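You operate a simulated robot arm through the tools that you are given. There is no shell and no other tool. Be economical: measure what you need, move in short steps, check, and stop when the job is done.

The job below is to be done with a simulated two-armed robot. You get a single attempt, and the scene is never put back.

TASK
Open the mill drawer, put the small steel bowl from the drip tray on the bench right of the mill and shut the drawer again. Then take the blue tube on the bench right of the warm plate and put it away on the packing bench. Then take the blue-band beaker and put it on the green slab. Then put the green-band beaker in the sink bowl. Then fetch the shelf cards carton and set it on the bench in front of the red mixer. Then put the pestle on the bench right of the red mixer away on the weighing bench. Then fetch the pink jar that says "AR52" from the sample bench and set it on the upper shelf under the caps drawer. Then fetch the small mixing shaft and stand it on top of the paper sleeves carton. Then open the labels drawer, take the label card on the sample bench and put it away in the inside of the labels drawer and shut the drawer again. Then put the small beaker in the sink bowl. Then open the bowls cupboard door. Do these in the order given. Set down upright: blue tube, blue-band beaker, green-band beaker, shelf cards carton, pink jar, small mixing shaft, small beaker.

It is judged by the outcome, as a careful person would: the job done as asked, and still so three seconds after it is handed in. It fails if anything else is knocked over, pushed out of place, dropped, spilled or broken. Lids that push on must go on centred and level and be pressed home; caps that screw on are set level and turned clockwise until they are tight.

THE ROBOT
Two 7-joint arms with three-finger grippers on one trunk, on a base that drives. Base frame: it is fixed to the floor where the robot stands at the start and does not move with it; the origin is under the middle of the robot, x ahead of it, y to its left, z up. Readings come in mm, rad, newtons and seconds.
The left shoulder is at the start at [30, 124, 1083], the right one opposite. With the tool pointing down near the work surface each hand reaches from about 100 to 600 mm from the robot's upright axis, wherever it stands, measured 20 degrees to its own side. Places, roughly: bench in front of the red mixer (22x21 cm) [-1200, 60, 900]; bench right of the mill [-400, 700, 900]; blue tube [500, 500, 1000]; blue-band beaker (8x8x9 cm) [800, -200, 900]; bowls cupboard door [-3000, -1400, 500]; green slab (15x15x2 cm) [-2400, -600, 900]; green-band beaker (8x8x9 cm) [900, -300, 900]; inside of the labels drawer [0, -2700, 700]; label card [-1500, -4000, 1000]; labels drawer [0, -2600, 800]; mill drawer [600, 100, 500]; packing bench [-300, -2900, 900]; paper sleeves carton [-1500, -4000, 1000]; pestle (4x4x15 cm) [-1100, 200, 1000]; pink jar [-1500, -3750, 1000]; shelf cards carton [-500, 750, 1000]; sink bowl [1000, -2000, 800]; small beaker (7x6x8 cm) [-1600, -3700, 900]; small mixing shaft (3x3x11 cm) [-1200, -3800, 900]; small steel bowl (11x11x6 cm) [500, 200, 500]; upper shelf under the caps drawer (25x52 cm) [-4500, -2300, 400]; weighing bench [-3400, -1400, 900]. Payload 2.2 kg a hand.
Tool frame (each hand has its own): the origin (TCP) lies between the finger pads and is the grasp point; the fingertips stand 28 mm ahead of it; z points along the fingers, y is the line along which they close. Largest opening 102 mm; the body of the gripper starts 71 mm behind the TCP.
Orientation is that of the tool frame in the base frame, as a unit quaternion [w, x, y, z]. With the fingers straight down and closing along the base's y, the tool's x points along the base's -x, its y along +y and its z along -z.

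THE INTERFACE
- The arms move only by the tool step_arm. It takes "left_moves", "right_moves" or both (then of equal length, played together; a hand with none holds still); each is a list of rows, each an object of numbers (a shift or turn left out is 0, a gripper value left out holds the last): "dx", "dy", "dz": the shift along the tool's x, y, z in cm; "wx", "wy", "wz": the turn, a rotation vector about the tool's x, y, z in rad; "hand": the opening, from 0 (shut) to 1 (fully open). In form: [{"dx": .., "dy": .., "dz": .., "wx": .., "wy": .., "wz": .., "hand": ..}, ...]. A call has 1 to 12 rows; each row is the pose to reach, as a shift and turn from the pose commanded when the call began, along the tool's axes at that moment. Each row takes 0.2 s and may step no farther than 50 mm and 0.15 rad from the row before; otherwise, or with a gripper value out of range, the whole call is refused. Where a pose cannot be reached the arm comes as near as it can. A force on the tool above 40 N (or 10 N above the force at the start of the call, whichever is more), or a blocked arm, ends the call early, and 0.2 s more pass. Each finger halts on what it meets, pressing with about 23 N; the grip force reading is that of the motor and also rises with nothing between the fingers. The clock runs only during rows and for 0.2 s after the last one: add rows that repeat a pose to give the fingers time. It gives the time, the measured TCP pose, the force on the tool (base axes), the opening and the grip force at its end, in the units of the frame above (readings bear some noise), with the torque about the TCP (base axes, N m) and any sound that the robot's microphone picked up.
- Cameras (640 x 400 px; columns grow to the right, rows downward): "scene" is now at [-17.3, 71.5, 1774.3]; the picture's right is [1.00, -0.04, -0.00], its down [-0.04, -0.93, -0.36] and it looks along [0.02, 0.36, -0.93] (base axes); focal length 214 px, centre (320, 200). "left" rides on the left gripper at [72, 38, -86] in its tool frame; the picture's right is [-0.46, 0.89, 0.00], its down [-0.60, -0.32, -0.73] and it looks along [-0.65, -0.34, 0.68] (tool axes); focal length 256 px, centre (320, 200). "right" rides on the right gripper at [69, 44, -86] in its tool frame; the picture's right is [-0.53, 0.85, 0.00], its down [-0.58, -0.36, -0.73] and it looks along [-0.62, -0.39, 0.68] (tool axes); focal length 256 px, centre (320, 200). There is no depth. A picture from a camera that has moved, and an enlarged one, comes with that camera's place and axes in the base frame and with its lens. The place of the scene camera against the robot may be out by one fixed shift of up to 25 mm in any direction.
- grab_frame(camera): a new picture of that camera. No time passes.
- raise_lower(by): slides the trunk up (or, below 0, down) by that many mm; the arms and the scene camera ride with it, the base frame stays. It gives what a move gives, with no picture.
- base_move(legs): drives the robot by 1 to 6 legs, each [ahead, left, turn to the left] in mm, mm and rad, along the robot's own axes; the way and the turn of a leg run together, so that a leg with both is an arc; at most 1500 mm and 3.142 rad a leg. The arms and the cameras ride along, it lands a little off, and it stops where it bumps. It gives what a move gives.
- head_to(pan, tilt): turns the head with the scene camera to pan (to the left, within 2.496 rad either way) and tilt (down, from -0.506 to 1.204), counted from straight ahead of the robot. It gives what a move gives.
- enlarge(camera, box): a new picture of the part [left, top, right, bottom] of that camera's present view, enlarged. No time passes.
- finish_job(): hands the job in; it is judged then, once.

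Go step by step. Nothing tells you exact positions but the pictures and the camera data: compare them with the known pose of the tool, close in by small moves and look again before you grip or let go. The budget is 577 turns and 370 pictures, counting those below and the enlarged ones. Unless the task says otherwise, let go and move clear before handing in, and close with one line.

The tools are called after "Emit:" as a command line: name --argument value ..., lists and objects as JSON in quotes. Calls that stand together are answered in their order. step_arm: Moves the arms, as the interface text tells. Its arguments: {"type":"object","properties":{"left_moves":{"type":"array","items":{"type":"object","properties":{"dx":{"type":"number"},"dy":{"type":"number"},"dz":{"type":"number"},"wx":{"type":"number"},"wy":{"type":"number"},"wz":{"type":"number"},"hand":{"type":"number"}}}},"right_moves":{"type":"array","items":{"type":"object","properties":{"dx":{"type":"number"},"dy":{"type":"number"},"dz":{"type":"number"},"wx":{"type":"number"},"wy":{"type":"number"},"wz":{"type":"number"},"hand":{"type":"number"}}}}},"required":[]} The other tools are called the same way: raise_lower (by) slides the trunk up or down; base_move (legs) drives the base; head_to (pan, tilt) turns the head that bears the scene camera; grab_frame (camera) takes a picture; enlarge (camera, box) takes an enlarged picture of a part of a camera's view; finish_job () hands the job in.

At the start:

```text
time_s: 0.0
left_position: [313.1, 437.9, 1159.6]
left_orientation: [0.001, 0.0, 1.0, 0.0]
left_contact_force: [-0.5, -1.1, 0.1]
left_torque: [0.02, -0.03, -0.01]
left_grip_width: 101.9
left_finger_force: 0.0
right_position: [339.2, 44.6, 1188.2]
right_orientation: [0.0, 0.0, 1.0, 0.0]
right_contact_force: [-0.4, 1.5, -0.3]
right_torque: [-0.02, 0.03, -0.02]
right_grip_width: 102.0
right_finger_force: 0.1
trunk travel left (down, up): [-325.0, 215.0]
robot x, y, heading: [-2.5, -1.6, 0.004]
head pan, tilt: [1.527, 1.201]
```

scene: 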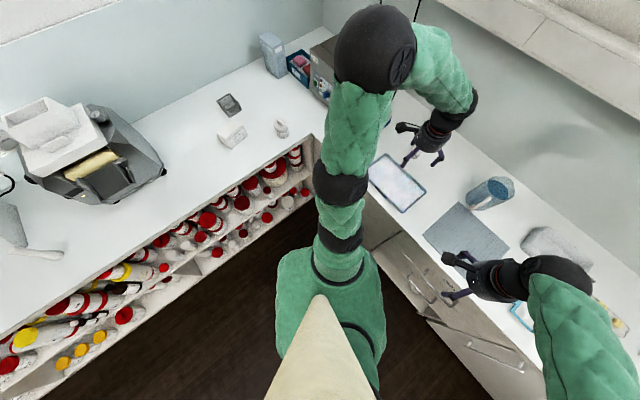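
right: 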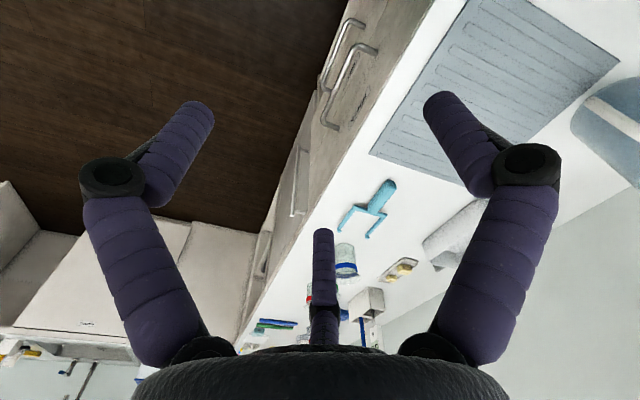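
left: 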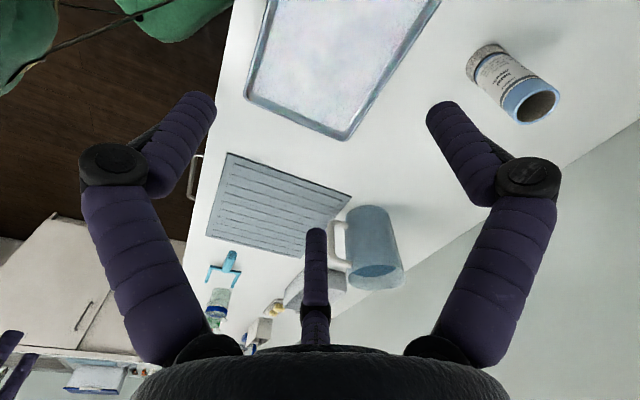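

I see a bench ahead (right in the picture) and another to the left with bottles below. I will look around with the head to find the mill drawer and the small steel bowl.

Emit:
head_to --pan 0.6 --tilt 0.8

Emit:
grab_frame --camera "scene"

Emit:
head_to --pan -0.4 --tilt 0.8

Emit:
grab_frame --camera "scene"

Emit:
head_to --pan 1.6 --tilt 0.7

Emit:
grab_frame --camera "scene"

Emit:
head_to --pan 2.49 --tilt 0.6

Emit:
grab_frame --camera "scene"

Emit:
head_to --pan -1.4 --tilt 0.5

Emit:
grab_frame --camera "scene"

Emit:
head_to --pan -2.4 --tilt 0.5

Emit:
grab_frame --camera "scene"

```text
time_s: 1.2
left_position: [314.5, 437.5, 1160.5]
left_orientation: [0.0, 0.0, 1.0, 0.0]
left_contact_force: [-0.2, 0.8, -1.2]
left_torque: [0.01, 0.01, 0.02]
left_grip_width: 102.0
left_finger_force: 0.0
right_position: [339.2, 46.0, 1188.2]
right_orientation: [0.0, 0.0, 1.0, 0.001]
right_contact_force: [0.1, -0.4, -0.2]
right_torque: [0.0, -0.01, -0.04]
right_grip_width: 102.1
right_finger_force: 0.0
trunk travel left (down, up): [-325.0, 215.0]
robot x, y, heading: [1.3, 1.2, -0.002]
head pan, tilt: [0.6, 0.799]
```

```text
366 pictures are left
camera scene: at [46.8, 61.3, 1802.0], right [0.57, -0.82, 0.0], down [-0.59, -0.41, -0.7], along [0.57, 0.39, -0.72], focal length 214 px, centre (320, 200)
```

scene: 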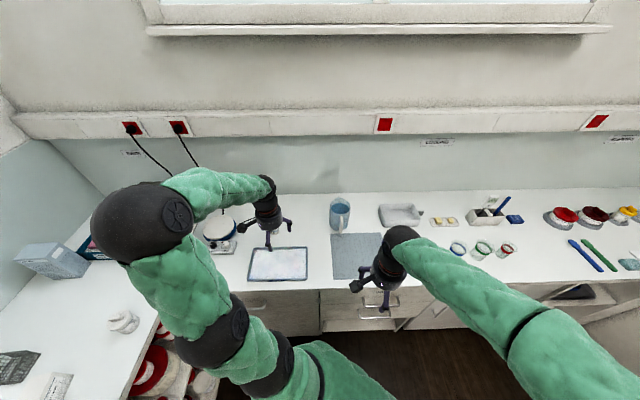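

```text
time_s: 2.5
left_position: [314.4, 437.0, 1160.0]
left_orientation: [0.0, -0.001, 1.0, 0.0]
left_contact_force: [0.4, -0.6, 0.5]
left_torque: [0.04, 0.05, -0.01]
left_grip_width: 102.1
left_finger_force: 0.1
right_position: [339.2, 46.0, 1186.9]
right_orientation: [0.0, 0.0, 1.0, 0.0]
right_contact_force: [-0.1, -0.2, 0.3]
right_torque: [0.0, -0.01, -0.03]
right_grip_width: 102.1
right_finger_force: 0.0
trunk travel left (down, up): [-325.0, 215.0]
robot x, y, heading: [-2.5, -1.5, 0.0]
head pan, tilt: [-0.4, 0.799]
```

```text
365 pictures are left
camera scene: at [54.6, -15.7, 1802.0], right [-0.39, -0.92, 0.0], down [-0.66, 0.28, -0.7], along [0.64, -0.27, -0.72], focal length 214 px, centre (320, 200)
```

scene: 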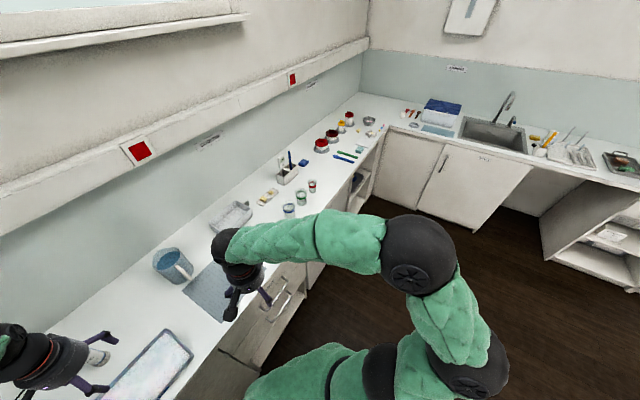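

```text
time_s: 4.4
left_position: [315.1, 437.2, 1160.8]
left_orientation: [0.0, 0.0, 1.0, 0.0]
left_contact_force: [0.2, -0.5, -0.1]
left_torque: [0.01, 0.02, -0.03]
left_grip_width: 102.0
left_finger_force: 0.0
right_position: [339.9, 44.7, 1187.1]
right_orientation: [0.0, 0.0, 1.0, 0.0]
right_contact_force: [-0.4, 0.3, -0.5]
right_torque: [0.01, -0.01, 0.0]
right_grip_width: 101.7
right_finger_force: 0.0
trunk travel left (down, up): [-325.0, 215.0]
robot x, y, heading: [1.3, -2.6, 0.001]
head pan, tilt: [1.6, 0.7]
```

```text
364 pictures are left
camera scene: at [-22.2, 100.6, 1810.2], right [1.0, 0.03, 0.0], down [0.02, -0.64, -0.76], along [-0.02, 0.76, -0.64], focal length 214 px, centre (320, 200)
```

scene: 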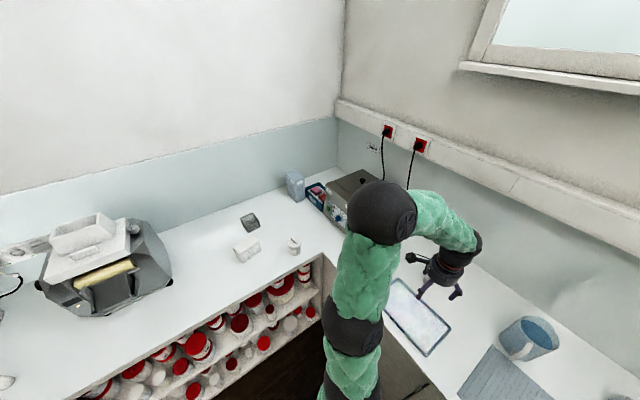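

```text
time_s: 5.6
left_position: [313.9, 437.5, 1160.6]
left_orientation: [-0.001, 0.0, 1.0, 0.0]
left_contact_force: [0.2, -1.1, 0.5]
left_torque: [0.01, 0.02, 0.0]
left_grip_width: 101.9
left_finger_force: 0.1
right_position: [338.2, 45.1, 1188.2]
right_orientation: [0.0, 0.0, 1.0, 0.0]
right_contact_force: [-1.1, 0.1, 0.1]
right_torque: [0.0, 0.01, 0.01]
right_grip_width: 102.0
right_finger_force: 0.1
trunk travel left (down, up): [-325.0, 215.0]
robot x, y, heading: [-5.5, 2.9, -0.002]
head pan, tilt: [2.491, 0.6]
```

```text
363 pictures are left
camera scene: at [-90.0, 69.3, 1818.9], right [0.61, 0.8, 0.0], down [0.45, -0.34, -0.83], along [-0.66, 0.5, -0.56], focal length 214 px, centre (320, 200)
```

scene: 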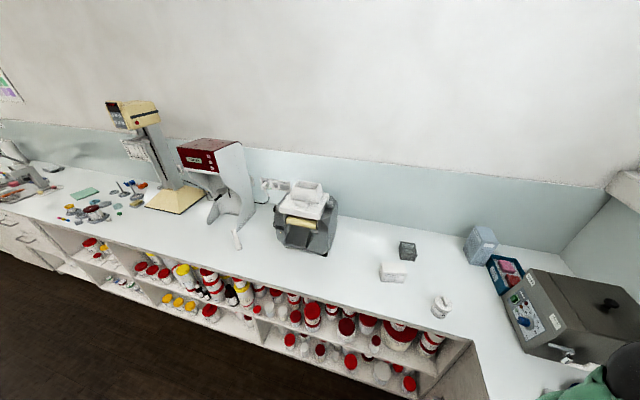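

```text
time_s: 8.8
left_position: [313.9, 438.0, 1159.9]
left_orientation: [0.0, 0.0, 1.0, 0.0]
left_contact_force: [0.2, -0.1, 1.4]
left_torque: [0.01, 0.02, 0.0]
left_grip_width: 101.9
left_finger_force: 0.1
right_position: [339.0, 44.3, 1186.5]
right_orientation: [0.0, 0.0, 1.0, 0.0]
right_contact_force: [0.5, -0.8, -0.2]
right_torque: [-0.02, 0.05, -0.02]
right_grip_width: 101.8
right_finger_force: 0.1
trunk travel left (down, up): [-325.0, 215.0]
robot x, y, heading: [1.2, 2.8, 0.001]
head pan, tilt: [-1.4, 0.499]
```

```text
362 pictures are left
camera scene: at [-4.2, -74.0, 1828.0], right [-0.99, -0.17, 0.0], down [-0.08, 0.47, -0.88], along [0.15, -0.87, -0.48], focal length 214 px, centre (320, 200)
```

scene: 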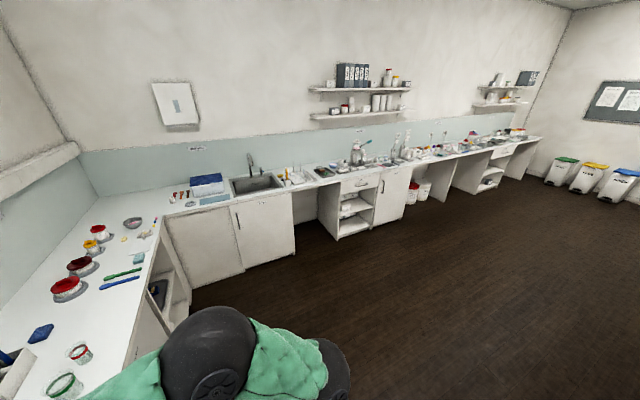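

```text
time_s: 10.1
left_position: [314.2, 438.2, 1160.8]
left_orientation: [0.001, 0.0, 1.0, 0.0]
left_contact_force: [0.1, -0.6, -0.7]
left_torque: [-0.02, -0.01, 0.0]
left_grip_width: 102.2
left_finger_force: 0.1
right_position: [338.8, 46.3, 1187.7]
right_orientation: [0.0, 0.0, 1.0, 0.0]
right_contact_force: [0.7, -0.6, 0.2]
right_torque: [0.0, -0.01, 0.02]
right_grip_width: 101.8
right_finger_force: 0.1
trunk travel left (down, up): [-325.0, 215.0]
robot x, y, heading: [-1.7, 1.0, -0.001]
head pan, tilt: [-2.4, 0.499]
```

```text
361 pictures are left
camera scene: at [-86.7, -45.9, 1828.0], right [-0.68, 0.74, 0.0], down [0.35, 0.32, -0.88], along [-0.65, -0.59, -0.48], focal length 214 px, centre (320, 200)
```

scene: 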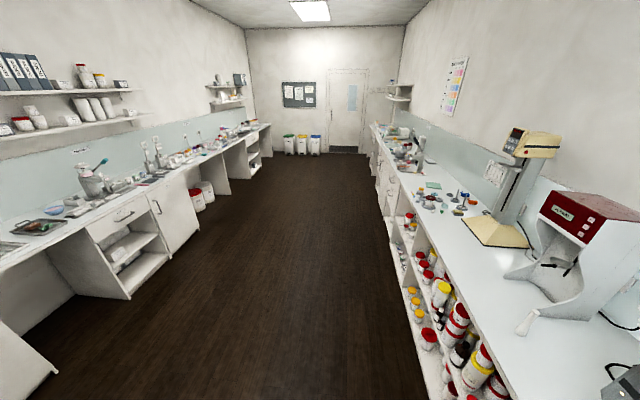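

The room is turned about 35° against the base frame: bench B ahead-right (window), bench A to the left, bench C to the right. Now I look down at the mill drawer region.

Emit:
head_to --pan 0.0 --tilt 1.1

Emit:
grab_frame --camera "scene"

Emit:
head_to --pan 0.6 --tilt 1.15

Emit:
grab_frame --camera "scene"

```text
time_s: 12.3
left_position: [314.7, 437.2, 1160.5]
left_orientation: [-0.001, 0.0, 1.0, 0.0]
left_contact_force: [0.0, -0.1, 1.1]
left_torque: [0.0, -0.02, -0.04]
left_grip_width: 102.3
left_finger_force: 0.0
right_position: [338.3, 44.6, 1187.6]
right_orientation: [0.0, 0.0, 1.0, 0.0]
right_contact_force: [-0.1, -0.8, -0.1]
right_torque: [0.0, 0.01, 0.0]
right_grip_width: 102.1
right_finger_force: 0.1
trunk travel left (down, up): [-325.0, 215.0]
robot x, y, heading: [1.8, -2.2, -0.003]
head pan, tilt: [0.0, 1.1]
```

```text
360 pictures are left
camera scene: at [43.4, 15.6, 1780.3], right [0.0, -1.0, 0.0], down [-0.89, 0.0, -0.45], along [0.45, 0.0, -0.89], focal length 214 px, centre (320, 200)
```

scene: 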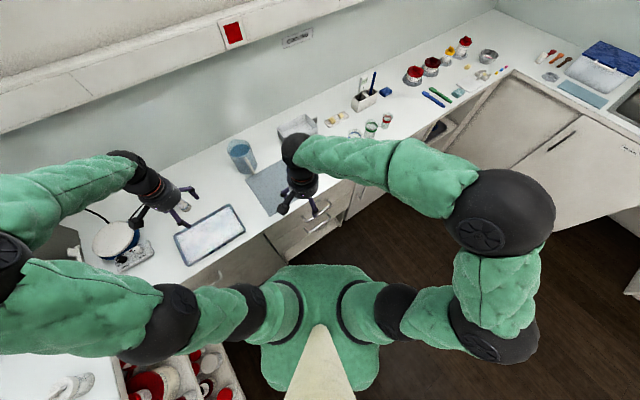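

```text
time_s: 13.3
left_position: [314.3, 436.8, 1161.6]
left_orientation: [0.0, -0.001, 1.0, 0.0]
left_contact_force: [-0.2, -1.5, -0.2]
left_torque: [-0.01, 0.0, -0.01]
left_grip_width: 101.8
left_finger_force: 0.1
right_position: [338.8, 45.6, 1187.2]
right_orientation: [0.0, 0.0, 1.0, -0.001]
right_contact_force: [-0.3, -1.0, 0.0]
right_torque: [0.02, 0.02, 0.02]
right_grip_width: 101.9
right_finger_force: 0.0
trunk travel left (down, up): [-325.0, 215.0]
robot x, y, heading: [-1.5, 1.1, 0.002]
head pan, tilt: [0.6, 1.15]
```

```text
359 pictures are left
camera scene: at [29.5, 49.2, 1777.1], right [0.56, -0.83, 0.0], down [-0.75, -0.52, -0.41], along [0.34, 0.23, -0.91], focal length 214 px, centre (320, 200)
```

scene: 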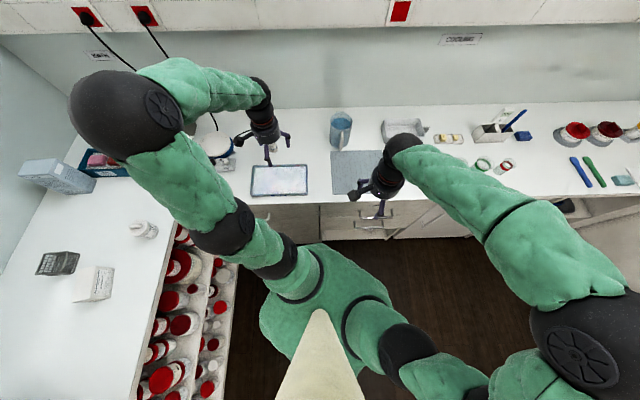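

Two handles are visible under the mat. I enlarge to read the drawer fronts.

Emit:
enlarge --camera "scene" --box '[240, 150, 480, 270]'

Emit:
enlarge --camera "right" --box '[220, 0, 460, 260]'

```text
2.67 times, centred on (360, 210) of scene
camera zoom: at [29.5, 49.2, 1777.1], right [0.56, -0.83, 0.0], down [-0.75, -0.52, -0.41], along [0.34, 0.23, -0.91], focal length 572 px, centre (213, 173)
```

zoom: 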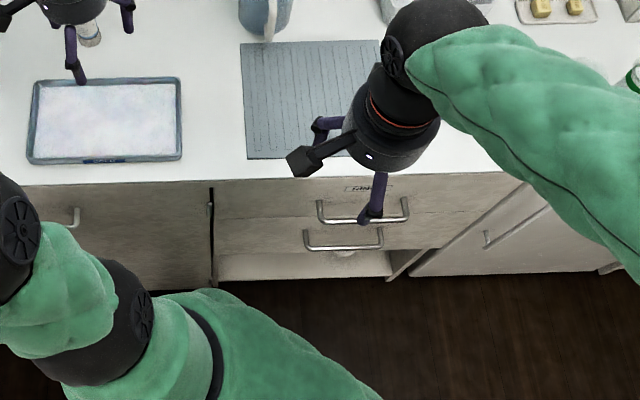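

```text
1.54 times, centred on (340, 130) of right
camera zoom: at [270.0, 88.5, 1274.1], right [0.53, 0.85, 0.0], down [0.58, -0.36, 0.73], along [0.62, -0.39, -0.68], focal length 394 px, centre (289, 308)
```

zoom: 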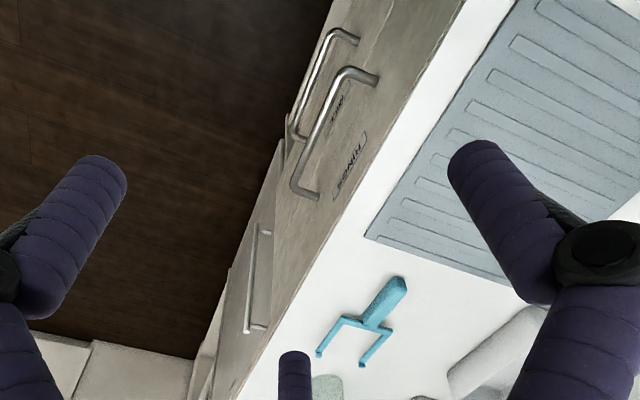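

I turn the robot to face bench B squarely and back off along the aisle to see the drawer fronts.

Emit:
base_move --legs '[[0, 0, 0.6], [-450, -100, 0]]'

Emit:
head_to --pan 0 --tilt 0.8

Emit:
grab_frame --camera "scene"

```text
time_s: 17.7
left_position: [-304.8, 201.5, 1161.1]
left_orientation: [0.0, -0.298, 0.955, 0.0]
left_contact_force: [0.2, -0.1, -0.7]
left_torque: [0.05, 0.0, 0.0]
left_grip_width: 101.7
left_finger_force: 0.0
right_position: [-61.2, -108.3, 1187.2]
right_orientation: [0.0, -0.297, 0.955, -0.001]
right_contact_force: [0.5, 1.1, -0.5]
right_torque: [0.03, -0.01, -0.06]
right_grip_width: 102.0
right_finger_force: 0.1
trunk travel left (down, up): [-325.0, 215.0]
robot x, y, heading: [-315.4, -338.1, 0.601]
head pan, tilt: [0.6, 1.15]
```

```text
time_s: 18.7
left_position: [-304.3, 200.6, 1160.7]
left_orientation: [0.001, -0.297, 0.955, 0.0]
left_contact_force: [0.2, 1.1, -1.0]
left_torque: [0.02, -0.02, -0.01]
left_grip_width: 102.0
left_finger_force: 0.0
right_position: [-61.9, -107.0, 1187.5]
right_orientation: [-0.001, -0.297, 0.955, 0.0]
right_contact_force: [0.2, -0.4, -1.2]
right_torque: [-0.01, -0.02, 0.02]
right_grip_width: 102.1
right_finger_force: 0.1
trunk travel left (down, up): [-325.0, 215.0]
robot x, y, heading: [-312.9, -336.7, 0.604]
head pan, tilt: [0.0, 0.799]
```

```text
356 pictures are left
camera scene: at [-263.0, -292.4, 1802.0], right [0.57, -0.82, 0.0], down [-0.59, -0.41, -0.7], along [0.57, 0.4, -0.72], focal length 214 px, centre (320, 200)
```

scene: 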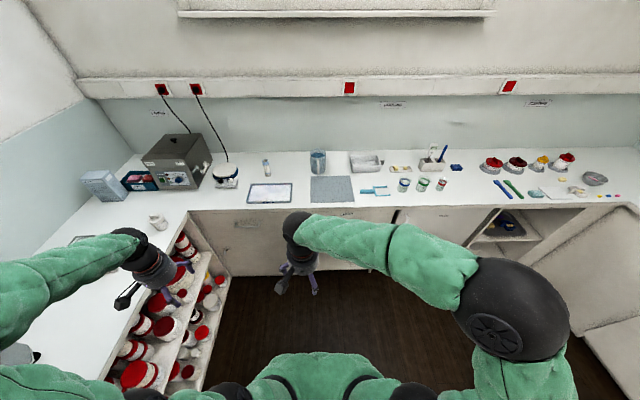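

The right arm blocks the drawers; I swing the right hand to the right and look lower.

Emit:
step_arm --right_moves '[{"dy": -5}, {"dy": -10}, {"dy": -15}, {"dy": -20}, {"dy": -25}, {"dy": -30}]'

Emit:
raise_lower --by -250

Emit:
head_to --pan -0.1 --tilt 0.7

Emit:
grab_frame --camera "scene"

```text
time_s: 20.1
left_position: [-303.5, 202.0, 1161.2]
left_orientation: [0.0, -0.297, 0.955, 0.0]
left_contact_force: [0.8, -0.3, 0.1]
left_torque: [0.01, 0.01, -0.03]
left_grip_width: 102.1
left_finger_force: 0.0
right_position: [110.2, -354.2, 1187.3]
right_orientation: [0.0, -0.297, 0.955, 0.0]
right_contact_force: [0.0, 1.0, 1.3]
right_torque: [0.02, 0.0, 0.03]
right_grip_width: 101.8
right_finger_force: 0.1
trunk travel left (down, up): [-325.0, 215.0]
robot x, y, heading: [-313.8, -340.0, 0.606]
head pan, tilt: [0.0, 0.799]
```

```text
time_s: 22.7
left_position: [-303.7, 202.1, 910.6]
left_orientation: [0.0, -0.296, 0.955, 0.0]
left_contact_force: [0.9, -0.3, 0.6]
left_torque: [-0.01, 0.01, -0.03]
left_grip_width: 102.0
left_finger_force: 0.1
right_position: [109.7, -354.2, 938.4]
right_orientation: [0.0, -0.297, 0.955, 0.0]
right_contact_force: [0.3, -0.7, 0.1]
right_torque: [0.04, 0.0, 0.0]
right_grip_width: 101.9
right_finger_force: 0.1
trunk travel left (down, up): [-75.0, 465.0]
robot x, y, heading: [-315.9, -337.3, 0.607]
head pan, tilt: [0.0, 0.799]
```

```text
time_s: 23.3
left_position: [-305.0, 201.6, 909.5]
left_orientation: [0.0, -0.297, 0.955, 0.0]
left_contact_force: [0.0, 0.1, -0.5]
left_torque: [0.01, 0.01, -0.02]
left_grip_width: 102.0
left_finger_force: 0.1
right_position: [109.8, -353.0, 938.5]
right_orientation: [0.001, -0.297, 0.955, 0.0]
right_contact_force: [0.1, 0.2, -0.3]
right_torque: [-0.02, 0.04, -0.02]
right_grip_width: 102.0
right_finger_force: 0.1
trunk travel left (down, up): [-75.0, 465.0]
robot x, y, heading: [-318.8, -333.5, 0.609]
head pan, tilt: [-0.099, 0.7]
```

```text
355 pictures are left
camera scene: at [-254.8, -297.1, 1560.2], right [0.48, -0.88, 0.0], down [-0.56, -0.31, -0.76], along [0.67, 0.37, -0.64], focal length 214 px, centre (320, 200)
```

scene: 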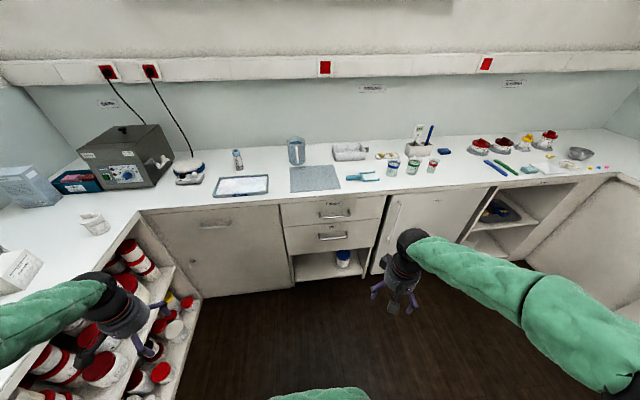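

Emit:
enlarge --camera "scene" --box '[130, 130, 450, 310]'

Emit:
enlarge --camera "scene" --box '[260, 190, 400, 285]'

```text
2.00 times, centred on (290, 220) of scene
camera zoom: at [-254.8, -297.1, 1560.2], right [0.48, -0.88, 0.0], down [-0.56, -0.31, -0.76], along [0.67, 0.37, -0.64], focal length 429 px, centre (380, 160)
```

zoom: 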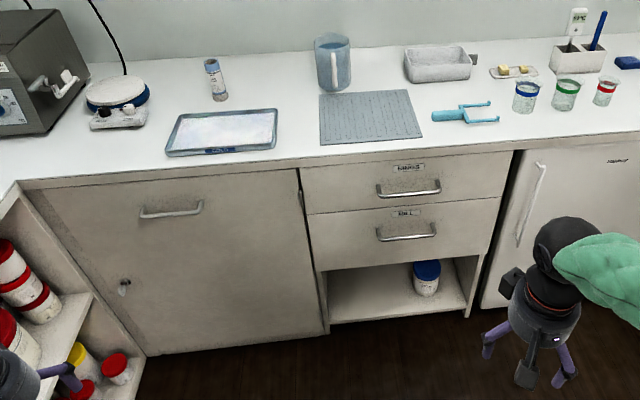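

```text
4.21 times, centred on (330, 238) of scene
camera zoom: at [-254.8, -297.1, 1560.2], right [0.48, -0.88, 0.0], down [-0.56, -0.31, -0.76], along [0.67, 0.37, -0.64], focal length 903 px, centre (278, 42)
```

zoom: 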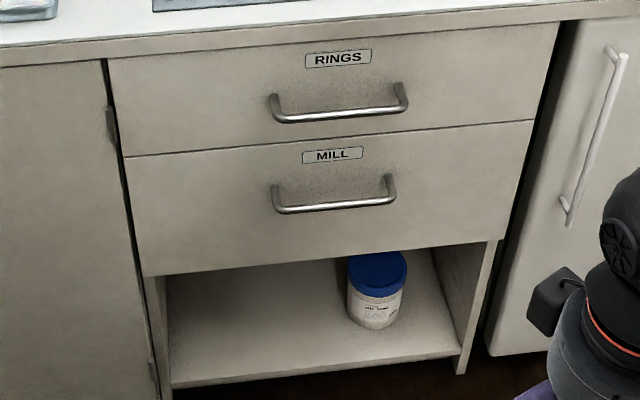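

The lower drawer reads "MILL"; its handle is about at [458, 14, 638]. I pitch the right tool forward and roll it so that the fingers close vertically.

Emit:
step_arm --right_moves '[{"wy": -0.14, "dx": -1, "dz": 1}, {"wy": -0.28, "dx": -2, "dz": 2}, {"wy": -0.42, "dx": -3, "dz": 3}, {"wy": -0.56, "dx": -4, "dz": 4}, {"wy": -0.7, "dx": -5, "dz": 5}, {"wy": -0.84, "dx": -6, "dz": 6}, {"wy": -0.98, "dx": -7, "dz": 7}, {"wy": -1.12, "dx": -8, "dz": 8}, {"wy": -1.26, "dx": -9, "dz": 9}, {"wy": -1.4, "dx": -10, "dz": 10}, {"wy": -1.54, "dx": -10, "dz": 10}, {"wy": -1.571, "dx": -10, "dz": 10}]'

Emit:
step_arm --right_moves '[{"wz": 0.14}, {"wz": 0.28}, {"wz": 0.42}, {"wz": 0.56}, {"wz": 0.7}, {"wz": 0.84}, {"wz": 0.98}, {"wz": 1.12}, {"wz": 1.26}, {"wz": 1.4}, {"wz": 1.54}, {"wz": 1.571}]'

Emit:
grab_frame --camera "scene"

Emit:
grab_frame --camera "right"

```text
time_s: 25.9
left_position: [-304.6, 201.9, 911.3]
left_orientation: [0.0, -0.298, 0.955, 0.001]
left_contact_force: [0.9, -0.5, -0.4]
left_torque: [-0.04, 0.03, 0.01]
left_grip_width: 102.1
left_finger_force: 0.1
right_position: [192.4, -296.4, 839.3]
right_orientation: [0.676, -0.211, 0.674, 0.212]
right_contact_force: [0.2, -0.1, -1.0]
right_torque: [0.0, 0.0, 0.0]
right_grip_width: 102.0
right_finger_force: 0.1
trunk travel left (down, up): [-75.0, 465.0]
robot x, y, heading: [-313.9, -334.7, 0.605]
head pan, tilt: [-0.099, 0.7]
```

```text
time_s: 28.5
left_position: [-304.8, 202.8, 910.2]
left_orientation: [0.0, -0.296, 0.955, -0.001]
left_contact_force: [-0.2, 0.4, -0.1]
left_torque: [-0.01, 0.01, 0.02]
left_grip_width: 101.9
left_finger_force: 0.0
right_position: [192.7, -296.6, 837.7]
right_orientation: [0.328, 0.329, 0.626, 0.627]
right_contact_force: [-0.8, -0.2, 0.1]
right_torque: [-0.01, -0.01, -0.02]
right_grip_width: 102.2
right_finger_force: 0.1
trunk travel left (down, up): [-75.0, 465.0]
robot x, y, heading: [-315.2, -338.4, 0.602]
head pan, tilt: [-0.099, 0.7]
```

```text
352 pictures are left
camera scene: at [-254.7, -297.2, 1560.2], right [0.48, -0.88, 0.0], down [-0.56, -0.31, -0.76], along [0.67, 0.37, -0.64], focal length 214 px, centre (320, 200)
```

scene: 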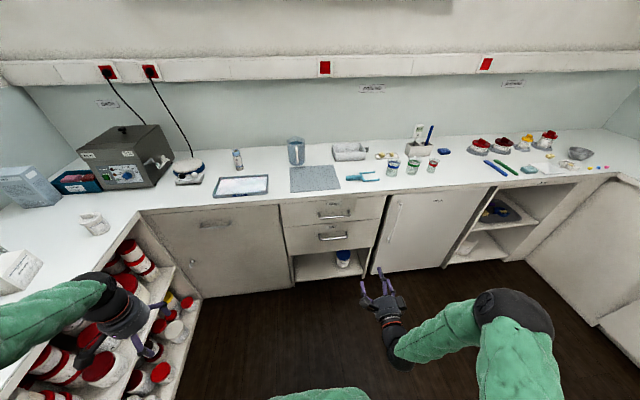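

```text
351 pictures are left
camera right: at [82.5, -288.6, 882.5], right [0.3, -0.44, 0.84], down [-0.27, -0.89, -0.37], along [0.91, -0.12, -0.39], focal length 256 px, centre (320, 200)
```

right: 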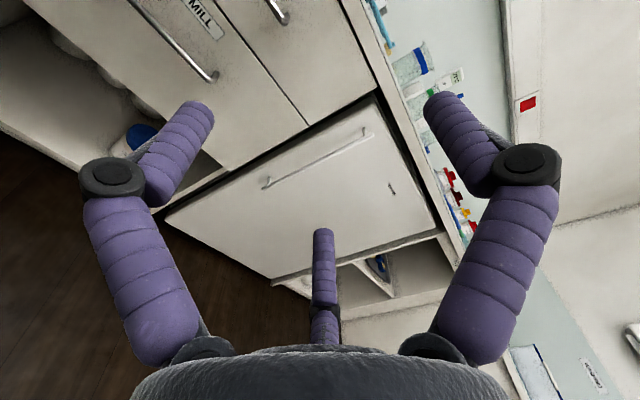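

I lower the trunk fully, shift the base left and the hand down to the handle's height, then look.

Emit:
raise_lower --by -75

Emit:
base_move --legs '[[100, 90, 0]]'

Emit:
step_arm --right_moves '[{"dy": -4}, {"dy": -8}, {"dy": -12}, {"dy": -13}, {"dy": -13}]'

Emit:
grab_frame --camera "right"

Emit:
grab_frame --camera "scene"

```text
time_s: 29.7
left_position: [-303.9, 201.4, 835.4]
left_orientation: [0.0, -0.297, 0.955, 0.0]
left_contact_force: [0.5, -0.9, -0.9]
left_torque: [0.0, 0.01, 0.01]
left_grip_width: 101.9
left_finger_force: 0.0
right_position: [192.8, -296.2, 763.2]
right_orientation: [0.328, 0.329, 0.626, 0.626]
right_contact_force: [-0.1, 0.2, -0.5]
right_torque: [-0.05, 0.03, -0.02]
right_grip_width: 102.1
right_finger_force: 0.0
trunk travel left (down, up): [0.0, 540.0]
robot x, y, heading: [-314.9, -337.0, 0.604]
head pan, tilt: [-0.099, 0.7]
```

```text
time_s: 31.0
left_position: [-272.8, 332.0, 835.4]
left_orientation: [0.0, -0.297, 0.955, 0.0]
left_contact_force: [-0.4, -0.4, 0.3]
left_torque: [-0.04, 0.0, 0.02]
left_grip_width: 102.1
left_finger_force: 0.2
right_position: [223.7, -165.1, 762.9]
right_orientation: [0.328, 0.329, 0.626, 0.626]
right_contact_force: [-0.4, 0.0, -0.3]
right_torque: [0.0, 0.02, 0.01]
right_grip_width: 101.9
right_finger_force: 0.1
trunk travel left (down, up): [0.0, 540.0]
robot x, y, heading: [-285.3, -205.4, 0.601]
head pan, tilt: [-0.099, 0.7]
```

```text
time_s: 32.2
left_position: [-272.1, 331.6, 836.4]
left_orientation: [0.001, -0.297, 0.955, 0.001]
left_contact_force: [-0.3, 0.0, 0.1]
left_torque: [0.02, 0.0, -0.04]
left_grip_width: 101.9
left_finger_force: 0.1
right_position: [222.7, -165.4, 633.7]
right_orientation: [0.329, 0.329, 0.626, 0.626]
right_contact_force: [-0.1, 0.0, -0.7]
right_torque: [0.0, -0.02, 0.03]
right_grip_width: 101.8
right_finger_force: 0.0
trunk travel left (down, up): [0.0, 540.0]
robot x, y, heading: [-283.6, -204.3, 0.607]
head pan, tilt: [-0.099, 0.7]
```

```text
350 pictures are left
camera right: at [113.7, -157.9, 677.0], right [0.3, -0.44, 0.85], down [-0.27, -0.89, -0.36], along [0.91, -0.12, -0.39], focal length 256 px, centre (320, 200)
```

right: 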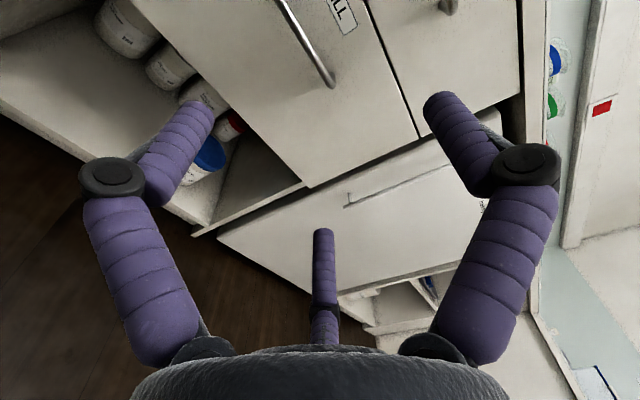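

```text
349 pictures are left
camera scene: at [-223.4, -166.6, 1485.3], right [0.48, -0.88, 0.0], down [-0.56, -0.31, -0.76], along [0.67, 0.37, -0.64], focal length 214 px, centre (320, 200)
```

scene: 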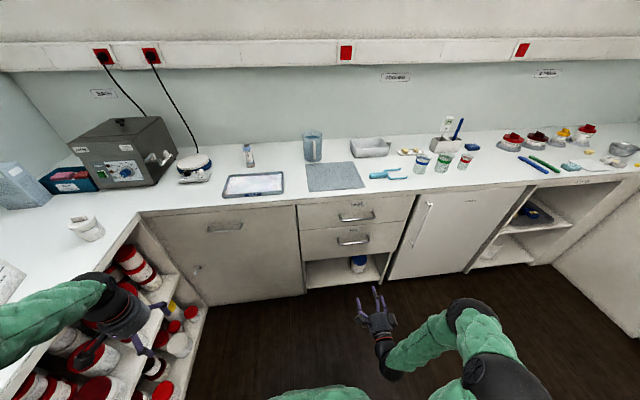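

I drive closer, lowering the hand slightly, and check with the wrist camera.

Emit:
base_move --legs '[[200, 0, 0]]'

Emit:
step_arm --right_moves '[{"dy": -2.5}, {"dy": -2.5}]'

Emit:
grab_frame --camera "right"

Emit:
grab_frame --camera "scene"

```text
time_s: 33.8
left_position: [-110.2, 444.0, 834.2]
left_orientation: [-0.001, -0.297, 0.955, 0.0]
left_contact_force: [-0.1, 0.5, 0.2]
left_torque: [0.0, 0.04, 0.0]
left_grip_width: 102.0
left_finger_force: 0.1
right_position: [387.1, -53.0, 632.3]
right_orientation: [0.329, 0.328, 0.626, 0.626]
right_contact_force: [-0.2, 0.0, -0.4]
right_torque: [0.0, 0.0, -0.01]
right_grip_width: 101.9
right_finger_force: 0.0
trunk travel left (down, up): [0.0, 540.0]
robot x, y, heading: [-120.1, -94.2, 0.605]
head pan, tilt: [-0.099, 0.7]
```

```text
time_s: 34.4
left_position: [-110.2, 444.2, 835.0]
left_orientation: [0.0, -0.297, 0.955, 0.0]
left_contact_force: [0.8, 0.2, 0.6]
left_torque: [0.01, 0.0, 0.0]
left_grip_width: 102.0
left_finger_force: 0.1
right_position: [386.7, -53.4, 608.0]
right_orientation: [0.329, 0.329, 0.626, 0.626]
right_contact_force: [0.3, 0.1, 0.6]
right_torque: [-0.02, -0.03, 0.01]
right_grip_width: 101.8
right_finger_force: 0.1
trunk travel left (down, up): [0.0, 540.0]
robot x, y, heading: [-119.3, -91.9, 0.61]
head pan, tilt: [-0.099, 0.7]
```

```text
348 pictures are left
camera right: at [276.5, -46.1, 652.1], right [0.3, -0.44, 0.85], down [-0.27, -0.89, -0.36], along [0.91, -0.12, -0.39], focal length 256 px, centre (320, 200)
```

right: 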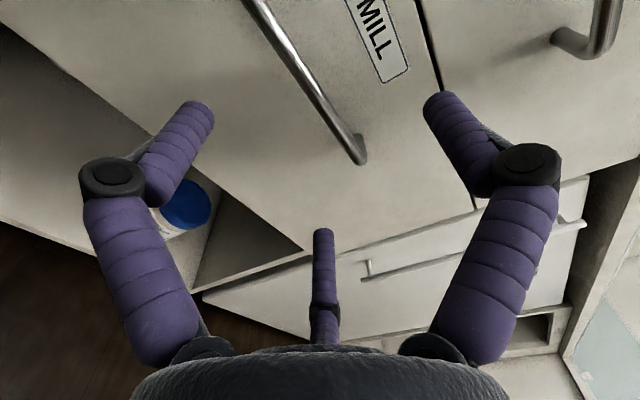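

```text
347 pictures are left
camera scene: at [-60.2, -54.3, 1485.2], right [0.48, -0.88, 0.0], down [-0.56, -0.31, -0.76], along [0.67, 0.37, -0.64], focal length 214 px, centre (320, 200)
```

scene: 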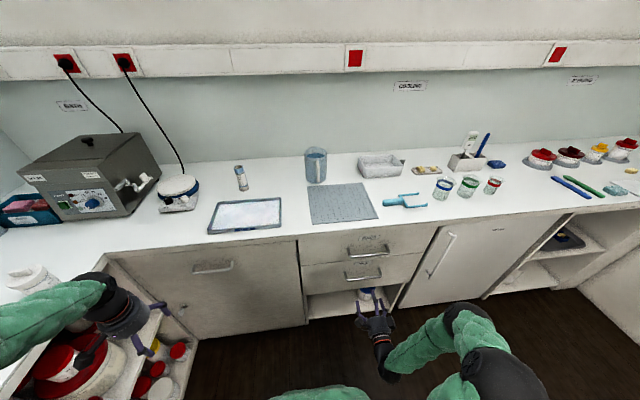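

Triangulation puts the bar at f≈391, z≈608, level with the hand. I advance 88 mm with the hand and look.

Emit:
step_arm --right_moves '[{"dz": 3}, {"dz": 6}, {"dz": 8.8}, {"dz": 8.8}]'

Emit:
grab_frame --camera "right"

```text
time_s: 35.4
left_position: [-108.9, 445.0, 833.9]
left_orientation: [0.0, -0.297, 0.955, 0.0]
left_contact_force: [-0.4, -0.7, -0.6]
left_torque: [0.02, 0.01, 0.02]
left_grip_width: 102.3
left_finger_force: 0.0
right_position: [460.0, -3.6, 608.4]
right_orientation: [0.328, 0.329, 0.626, 0.627]
right_contact_force: [0.6, -0.5, 0.3]
right_torque: [0.0, -0.03, 0.02]
right_grip_width: 101.7
right_finger_force: 0.0
trunk travel left (down, up): [0.0, 540.0]
robot x, y, heading: [-122.8, -93.2, 0.605]
head pan, tilt: [-0.099, 0.7]
```

```text
346 pictures are left
camera right: at [349.6, 4.2, 651.7], right [0.3, -0.44, 0.84], down [-0.27, -0.89, -0.36], along [0.91, -0.12, -0.39], focal length 256 px, centre (320, 200)
```

right: 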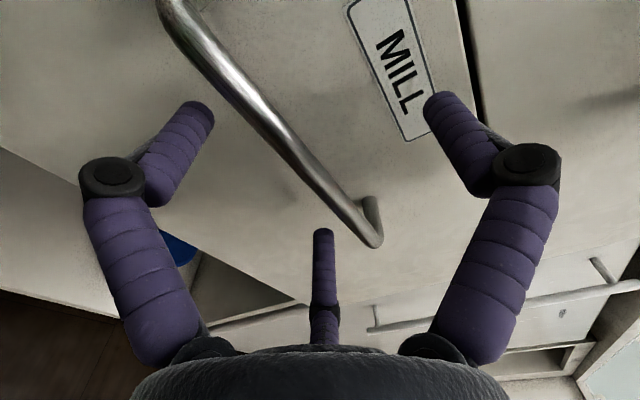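

The bar lies between the fingers. I close the gripper.

Emit:
step_arm --right_moves '[{"dz": 0.6, "hand": 0.5}, {"dz": 0.6, "hand": 0.2}, {"dz": 0.6, "hand": 0.0}, {"dz": 0.6, "hand": 0.0}, {"dz": 0.6, "hand": 0.0}]'

Emit:
grab_frame --camera "right"

```text
time_s: 36.2
left_position: [-110.5, 443.2, 835.7]
left_orientation: [-0.001, -0.297, 0.955, 0.0]
left_contact_force: [0.3, -0.3, 0.6]
left_torque: [0.03, 0.05, 0.02]
left_grip_width: 101.9
left_finger_force: 0.1
right_position: [456.1, 3.4, 600.4]
right_orientation: [0.318, 0.333, 0.633, 0.622]
right_contact_force: [1.5, -2.3, -9.1]
right_torque: [-0.23, -0.11, 0.09]
right_grip_width: 19.5
right_finger_force: 44.3
trunk travel left (down, up): [0.0, 540.0]
robot x, y, heading: [-119.0, -95.2, 0.606]
head pan, tilt: [-0.099, 0.7]
stopped in row 4 (right hand): the force on the tool passed its limit at 43 N (the readings are from after the stop); the commanded pose is now the measured one
```

```text
345 pictures are left
camera right: at [346.8, 9.8, 646.6], right [0.33, -0.43, 0.84], down [-0.27, -0.89, -0.35], along [0.9, -0.11, -0.41], focal length 256 px, centre (320, 200)
```

right: 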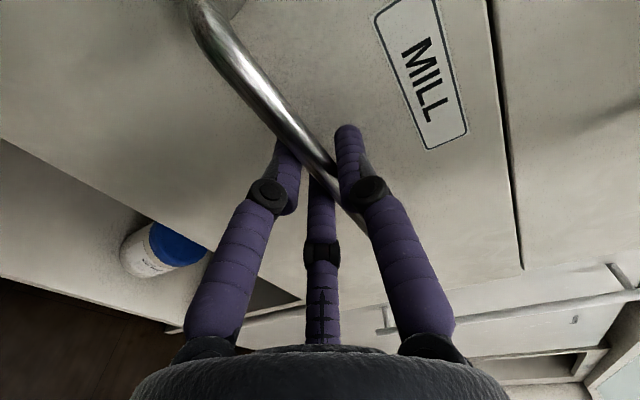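

Gripped on the bar. I firm the grip and pull back with the base a little to test.

Emit:
step_arm --right_moves '[{"hand": 0}, {"hand": 0}, {"hand": 0}]'

Emit:
base_move --legs '[[-120, 0, 0]]'

Emit:
grab_frame --camera "scene"

```text
time_s: 37.0
left_position: [-110.1, 445.2, 836.0]
left_orientation: [-0.001, -0.297, 0.955, -0.001]
left_contact_force: [-0.4, 0.7, 0.0]
left_torque: [-0.02, 0.02, 0.02]
left_grip_width: 101.8
left_finger_force: 0.1
right_position: [456.2, 3.3, 599.7]
right_orientation: [0.319, 0.332, 0.633, 0.622]
right_contact_force: [2.3, -1.4, -18.4]
right_torque: [-0.51, -0.24, -0.23]
right_grip_width: 19.0
right_finger_force: 43.7
trunk travel left (down, up): [0.0, 540.0]
robot x, y, heading: [-119.2, -93.2, 0.606]
head pan, tilt: [-0.099, 0.7]
```

```text
time_s: 38.2
left_position: [-208.7, 375.3, 836.1]
left_orientation: [-0.001, -0.298, 0.955, 0.0]
left_contact_force: [0.0, -0.3, 0.2]
left_torque: [0.01, 0.01, 0.01]
left_grip_width: 102.1
left_finger_force: 0.0
right_position: [359.4, -67.6, 600.9]
right_orientation: [0.321, 0.334, 0.633, 0.621]
right_contact_force: [12.2, -18.4, -27.7]
right_torque: [-0.58, -0.2, 0.32]
right_grip_width: 18.9
right_finger_force: 44.3
trunk travel left (down, up): [0.0, 540.0]
robot x, y, heading: [-218.3, -163.9, 0.608]
head pan, tilt: [-0.099, 0.7]
```

```text
344 pictures are left
camera scene: at [-157.0, -123.9, 1485.1], right [0.48, -0.88, 0.0], down [-0.57, -0.31, -0.76], along [0.67, 0.37, -0.65], focal length 214 px, centre (320, 200)
```

scene: 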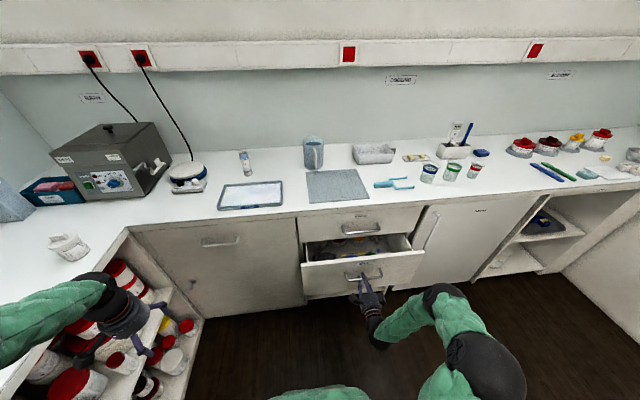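

The drawer opens. I pull a further 200 mm.

Emit:
base_move --legs '[[-180, 0, 0]]'

Emit:
grab_frame --camera "scene"

Emit:
enlarge --camera "scene" --box '[260, 190, 460, 315]'

```text
time_s: 39.8
left_position: [-358.3, 270.8, 835.7]
left_orientation: [-0.001, -0.297, 0.955, 0.001]
left_contact_force: [0.0, -0.9, -0.7]
left_torque: [0.0, -0.01, 0.0]
left_grip_width: 102.1
left_finger_force: 0.0
right_position: [212.1, -174.9, 599.3]
right_orientation: [0.325, 0.337, 0.631, 0.619]
right_contact_force: [21.8, -33.2, -17.1]
right_torque: [-0.41, -0.16, 0.79]
right_grip_width: 18.9
right_finger_force: 43.5
trunk travel left (down, up): [0.0, 540.0]
robot x, y, heading: [-367.5, -266.6, 0.602]
head pan, tilt: [-0.099, 0.7]
```

```text
343 pictures are left
camera scene: at [-307.1, -228.8, 1485.2], right [0.48, -0.88, 0.0], down [-0.57, -0.31, -0.76], along [0.67, 0.37, -0.65], focal length 214 px, centre (320, 200)
```

scene: 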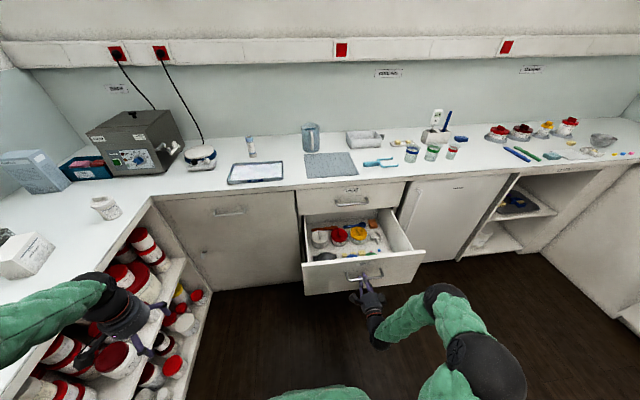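

```text
3.20 times, centred on (360, 252) of scene
camera zoom: at [-307.1, -228.8, 1485.2], right [0.48, -0.88, 0.0], down [-0.57, -0.31, -0.76], along [0.67, 0.37, -0.65], focal length 686 px, centre (192, 32)
```

zoom: 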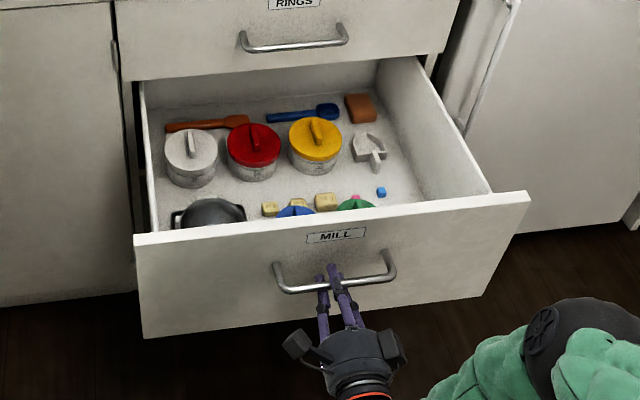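

The drawer holds lidded cups, spoons and at the front left a dark metal bowl. I release the handle, back the right hand off and raise it.

Emit:
step_arm --right_moves '[{"hand": 0.4}, {"hand": 0.8}, {"hand": 1}, {"hand": 1}, {"hand": 1}]'

Emit:
step_arm --right_moves '[{"dz": -4}, {"dz": -8}, {"dz": -12}, {"dz": -12, "dy": 5}, {"dz": -12, "dy": 10}, {"dz": -12, "dy": 15}, {"dz": -12, "dy": 20}, {"dz": -12, "dy": 25}]'

Emit:
head_to --pan -0.05 --tilt 0.9

Emit:
grab_frame --camera "scene"

```text
time_s: 41.0
left_position: [-359.2, 272.0, 835.3]
left_orientation: [0.0, -0.297, 0.955, -0.001]
left_contact_force: [0.2, -0.1, 0.5]
left_torque: [0.02, 0.0, -0.01]
left_grip_width: 101.9
left_finger_force: 0.1
right_position: [210.8, -173.6, 601.4]
right_orientation: [0.326, 0.336, 0.631, 0.618]
right_contact_force: [0.9, 0.5, 1.1]
right_torque: [0.02, -0.01, 0.0]
right_grip_width: 102.2
right_finger_force: 0.1
trunk travel left (down, up): [0.0, 540.0]
robot x, y, heading: [-368.6, -269.1, 0.602]
head pan, tilt: [-0.099, 0.7]
```

```text
time_s: 42.8
left_position: [-359.7, 271.6, 835.8]
left_orientation: [-0.001, -0.297, 0.955, 0.0]
left_contact_force: [0.3, -0.4, 0.5]
left_torque: [-0.06, -0.03, 0.0]
left_grip_width: 101.8
left_finger_force: 0.1
right_position: [116.9, -240.0, 854.3]
right_orientation: [0.325, 0.337, 0.631, 0.619]
right_contact_force: [0.4, -0.1, -0.3]
right_torque: [-0.03, -0.02, 0.01]
right_grip_width: 102.1
right_finger_force: 0.1
trunk travel left (down, up): [0.0, 540.0]
robot x, y, heading: [-368.1, -263.1, 0.606]
head pan, tilt: [-0.099, 0.7]
```

```text
time_s: 43.5
left_position: [-358.5, 272.8, 835.3]
left_orientation: [0.001, -0.297, 0.955, 0.0]
left_contact_force: [0.3, 0.2, 0.8]
left_torque: [0.01, 0.03, 0.01]
left_grip_width: 101.8
left_finger_force: 0.2
right_position: [116.5, -239.6, 853.0]
right_orientation: [0.326, 0.337, 0.631, 0.619]
right_contact_force: [0.4, -0.1, 0.0]
right_torque: [0.01, 0.0, -0.01]
right_grip_width: 101.8
right_finger_force: 0.1
trunk travel left (down, up): [0.0, 540.0]
robot x, y, heading: [-368.8, -265.3, 0.603]
head pan, tilt: [-0.051, 0.901]
```

```text
341 pictures are left
camera scene: at [-320.0, -227.9, 1469.1], right [0.52, -0.85, 0.0], down [-0.67, -0.41, -0.62], along [0.53, 0.33, -0.78], focal length 214 px, centre (320, 200)
```

scene: 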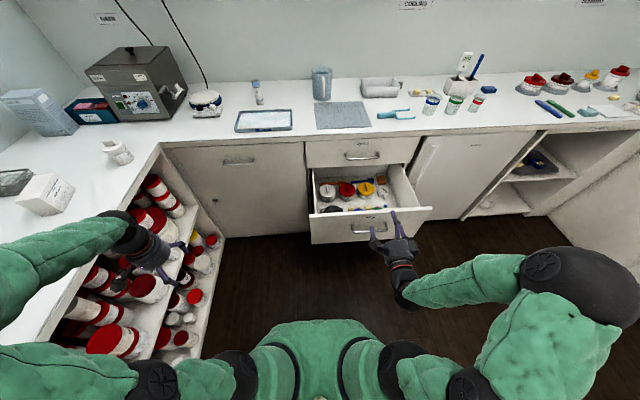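

I drive forward and right so the left hand can reach down into the drawer.

Emit:
base_move --legs '[[0, -200, 0], [200, 0, 0]]'

Emit:
head_to --pan 0.15 --tilt 1.0

Emit:
grab_frame --camera "scene"

Emit:
grab_frame --camera "left"

```text
time_s: 46.3
left_position: [-78.8, 222.2, 834.9]
left_orientation: [0.0, -0.298, 0.955, 0.0]
left_contact_force: [-1.2, -0.2, -0.4]
left_torque: [0.0, -0.01, -0.01]
left_grip_width: 102.1
left_finger_force: 0.1
right_position: [398.6, -289.7, 852.7]
right_orientation: [0.325, 0.336, 0.631, 0.619]
right_contact_force: [0.9, -0.2, -0.2]
right_torque: [-0.02, -0.01, -0.02]
right_grip_width: 101.8
right_finger_force: 0.1
trunk travel left (down, up): [0.0, 540.0]
robot x, y, heading: [-90.0, -316.3, 0.608]
head pan, tilt: [-0.051, 0.901]
```

```text
time_s: 47.0
left_position: [-79.7, 221.9, 836.4]
left_orientation: [0.0, -0.297, 0.955, -0.001]
left_contact_force: [0.1, -0.4, 0.4]
left_torque: [0.02, 0.0, 0.04]
left_grip_width: 102.3
left_finger_force: 0.0
right_position: [396.1, -288.8, 854.0]
right_orientation: [0.324, 0.336, 0.631, 0.619]
right_contact_force: [1.3, -0.8, 0.3]
right_torque: [0.01, -0.01, 0.03]
right_grip_width: 102.0
right_finger_force: 0.0
trunk travel left (down, up): [0.0, 540.0]
robot x, y, heading: [-90.1, -317.4, 0.612]
head pan, tilt: [0.15, 1.0]
```

```text
340 pictures are left
camera scene: at [-53.8, -270.6, 1461.9], right [0.68, -0.73, 0.0], down [-0.61, -0.58, -0.54], along [0.39, 0.37, -0.84], focal length 214 px, centre (320, 200)
```

scene: 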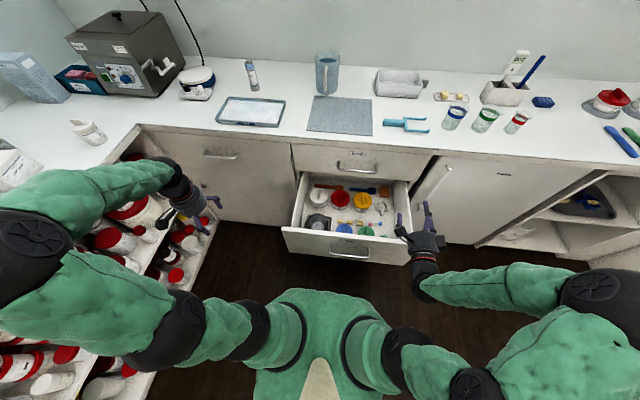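

```text
339 pictures are left
camera left: at [-162.1, 211.0, 921.9], right [-0.12, 0.99, 0.0], down [0.68, 0.08, 0.73], along [0.73, 0.09, -0.68], focal length 256 px, centre (320, 200)
```

left: 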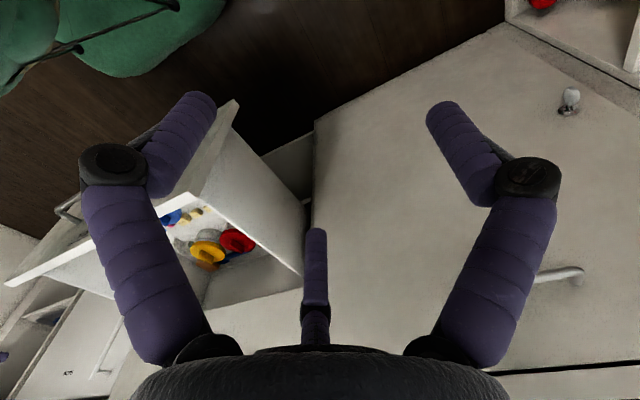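

Emit:
enlarge --camera "scene" --box '[270, 165, 430, 265]'

```text
4.00 times, centred on (350, 215) of scene
camera zoom: at [-53.8, -270.6, 1461.9], right [0.68, -0.73, 0.0], down [-0.61, -0.58, -0.54], along [0.39, 0.37, -0.84], focal length 858 px, centre (200, 140)
```

zoom: 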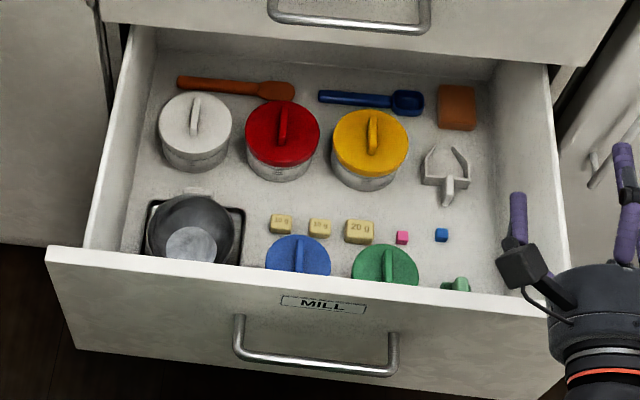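

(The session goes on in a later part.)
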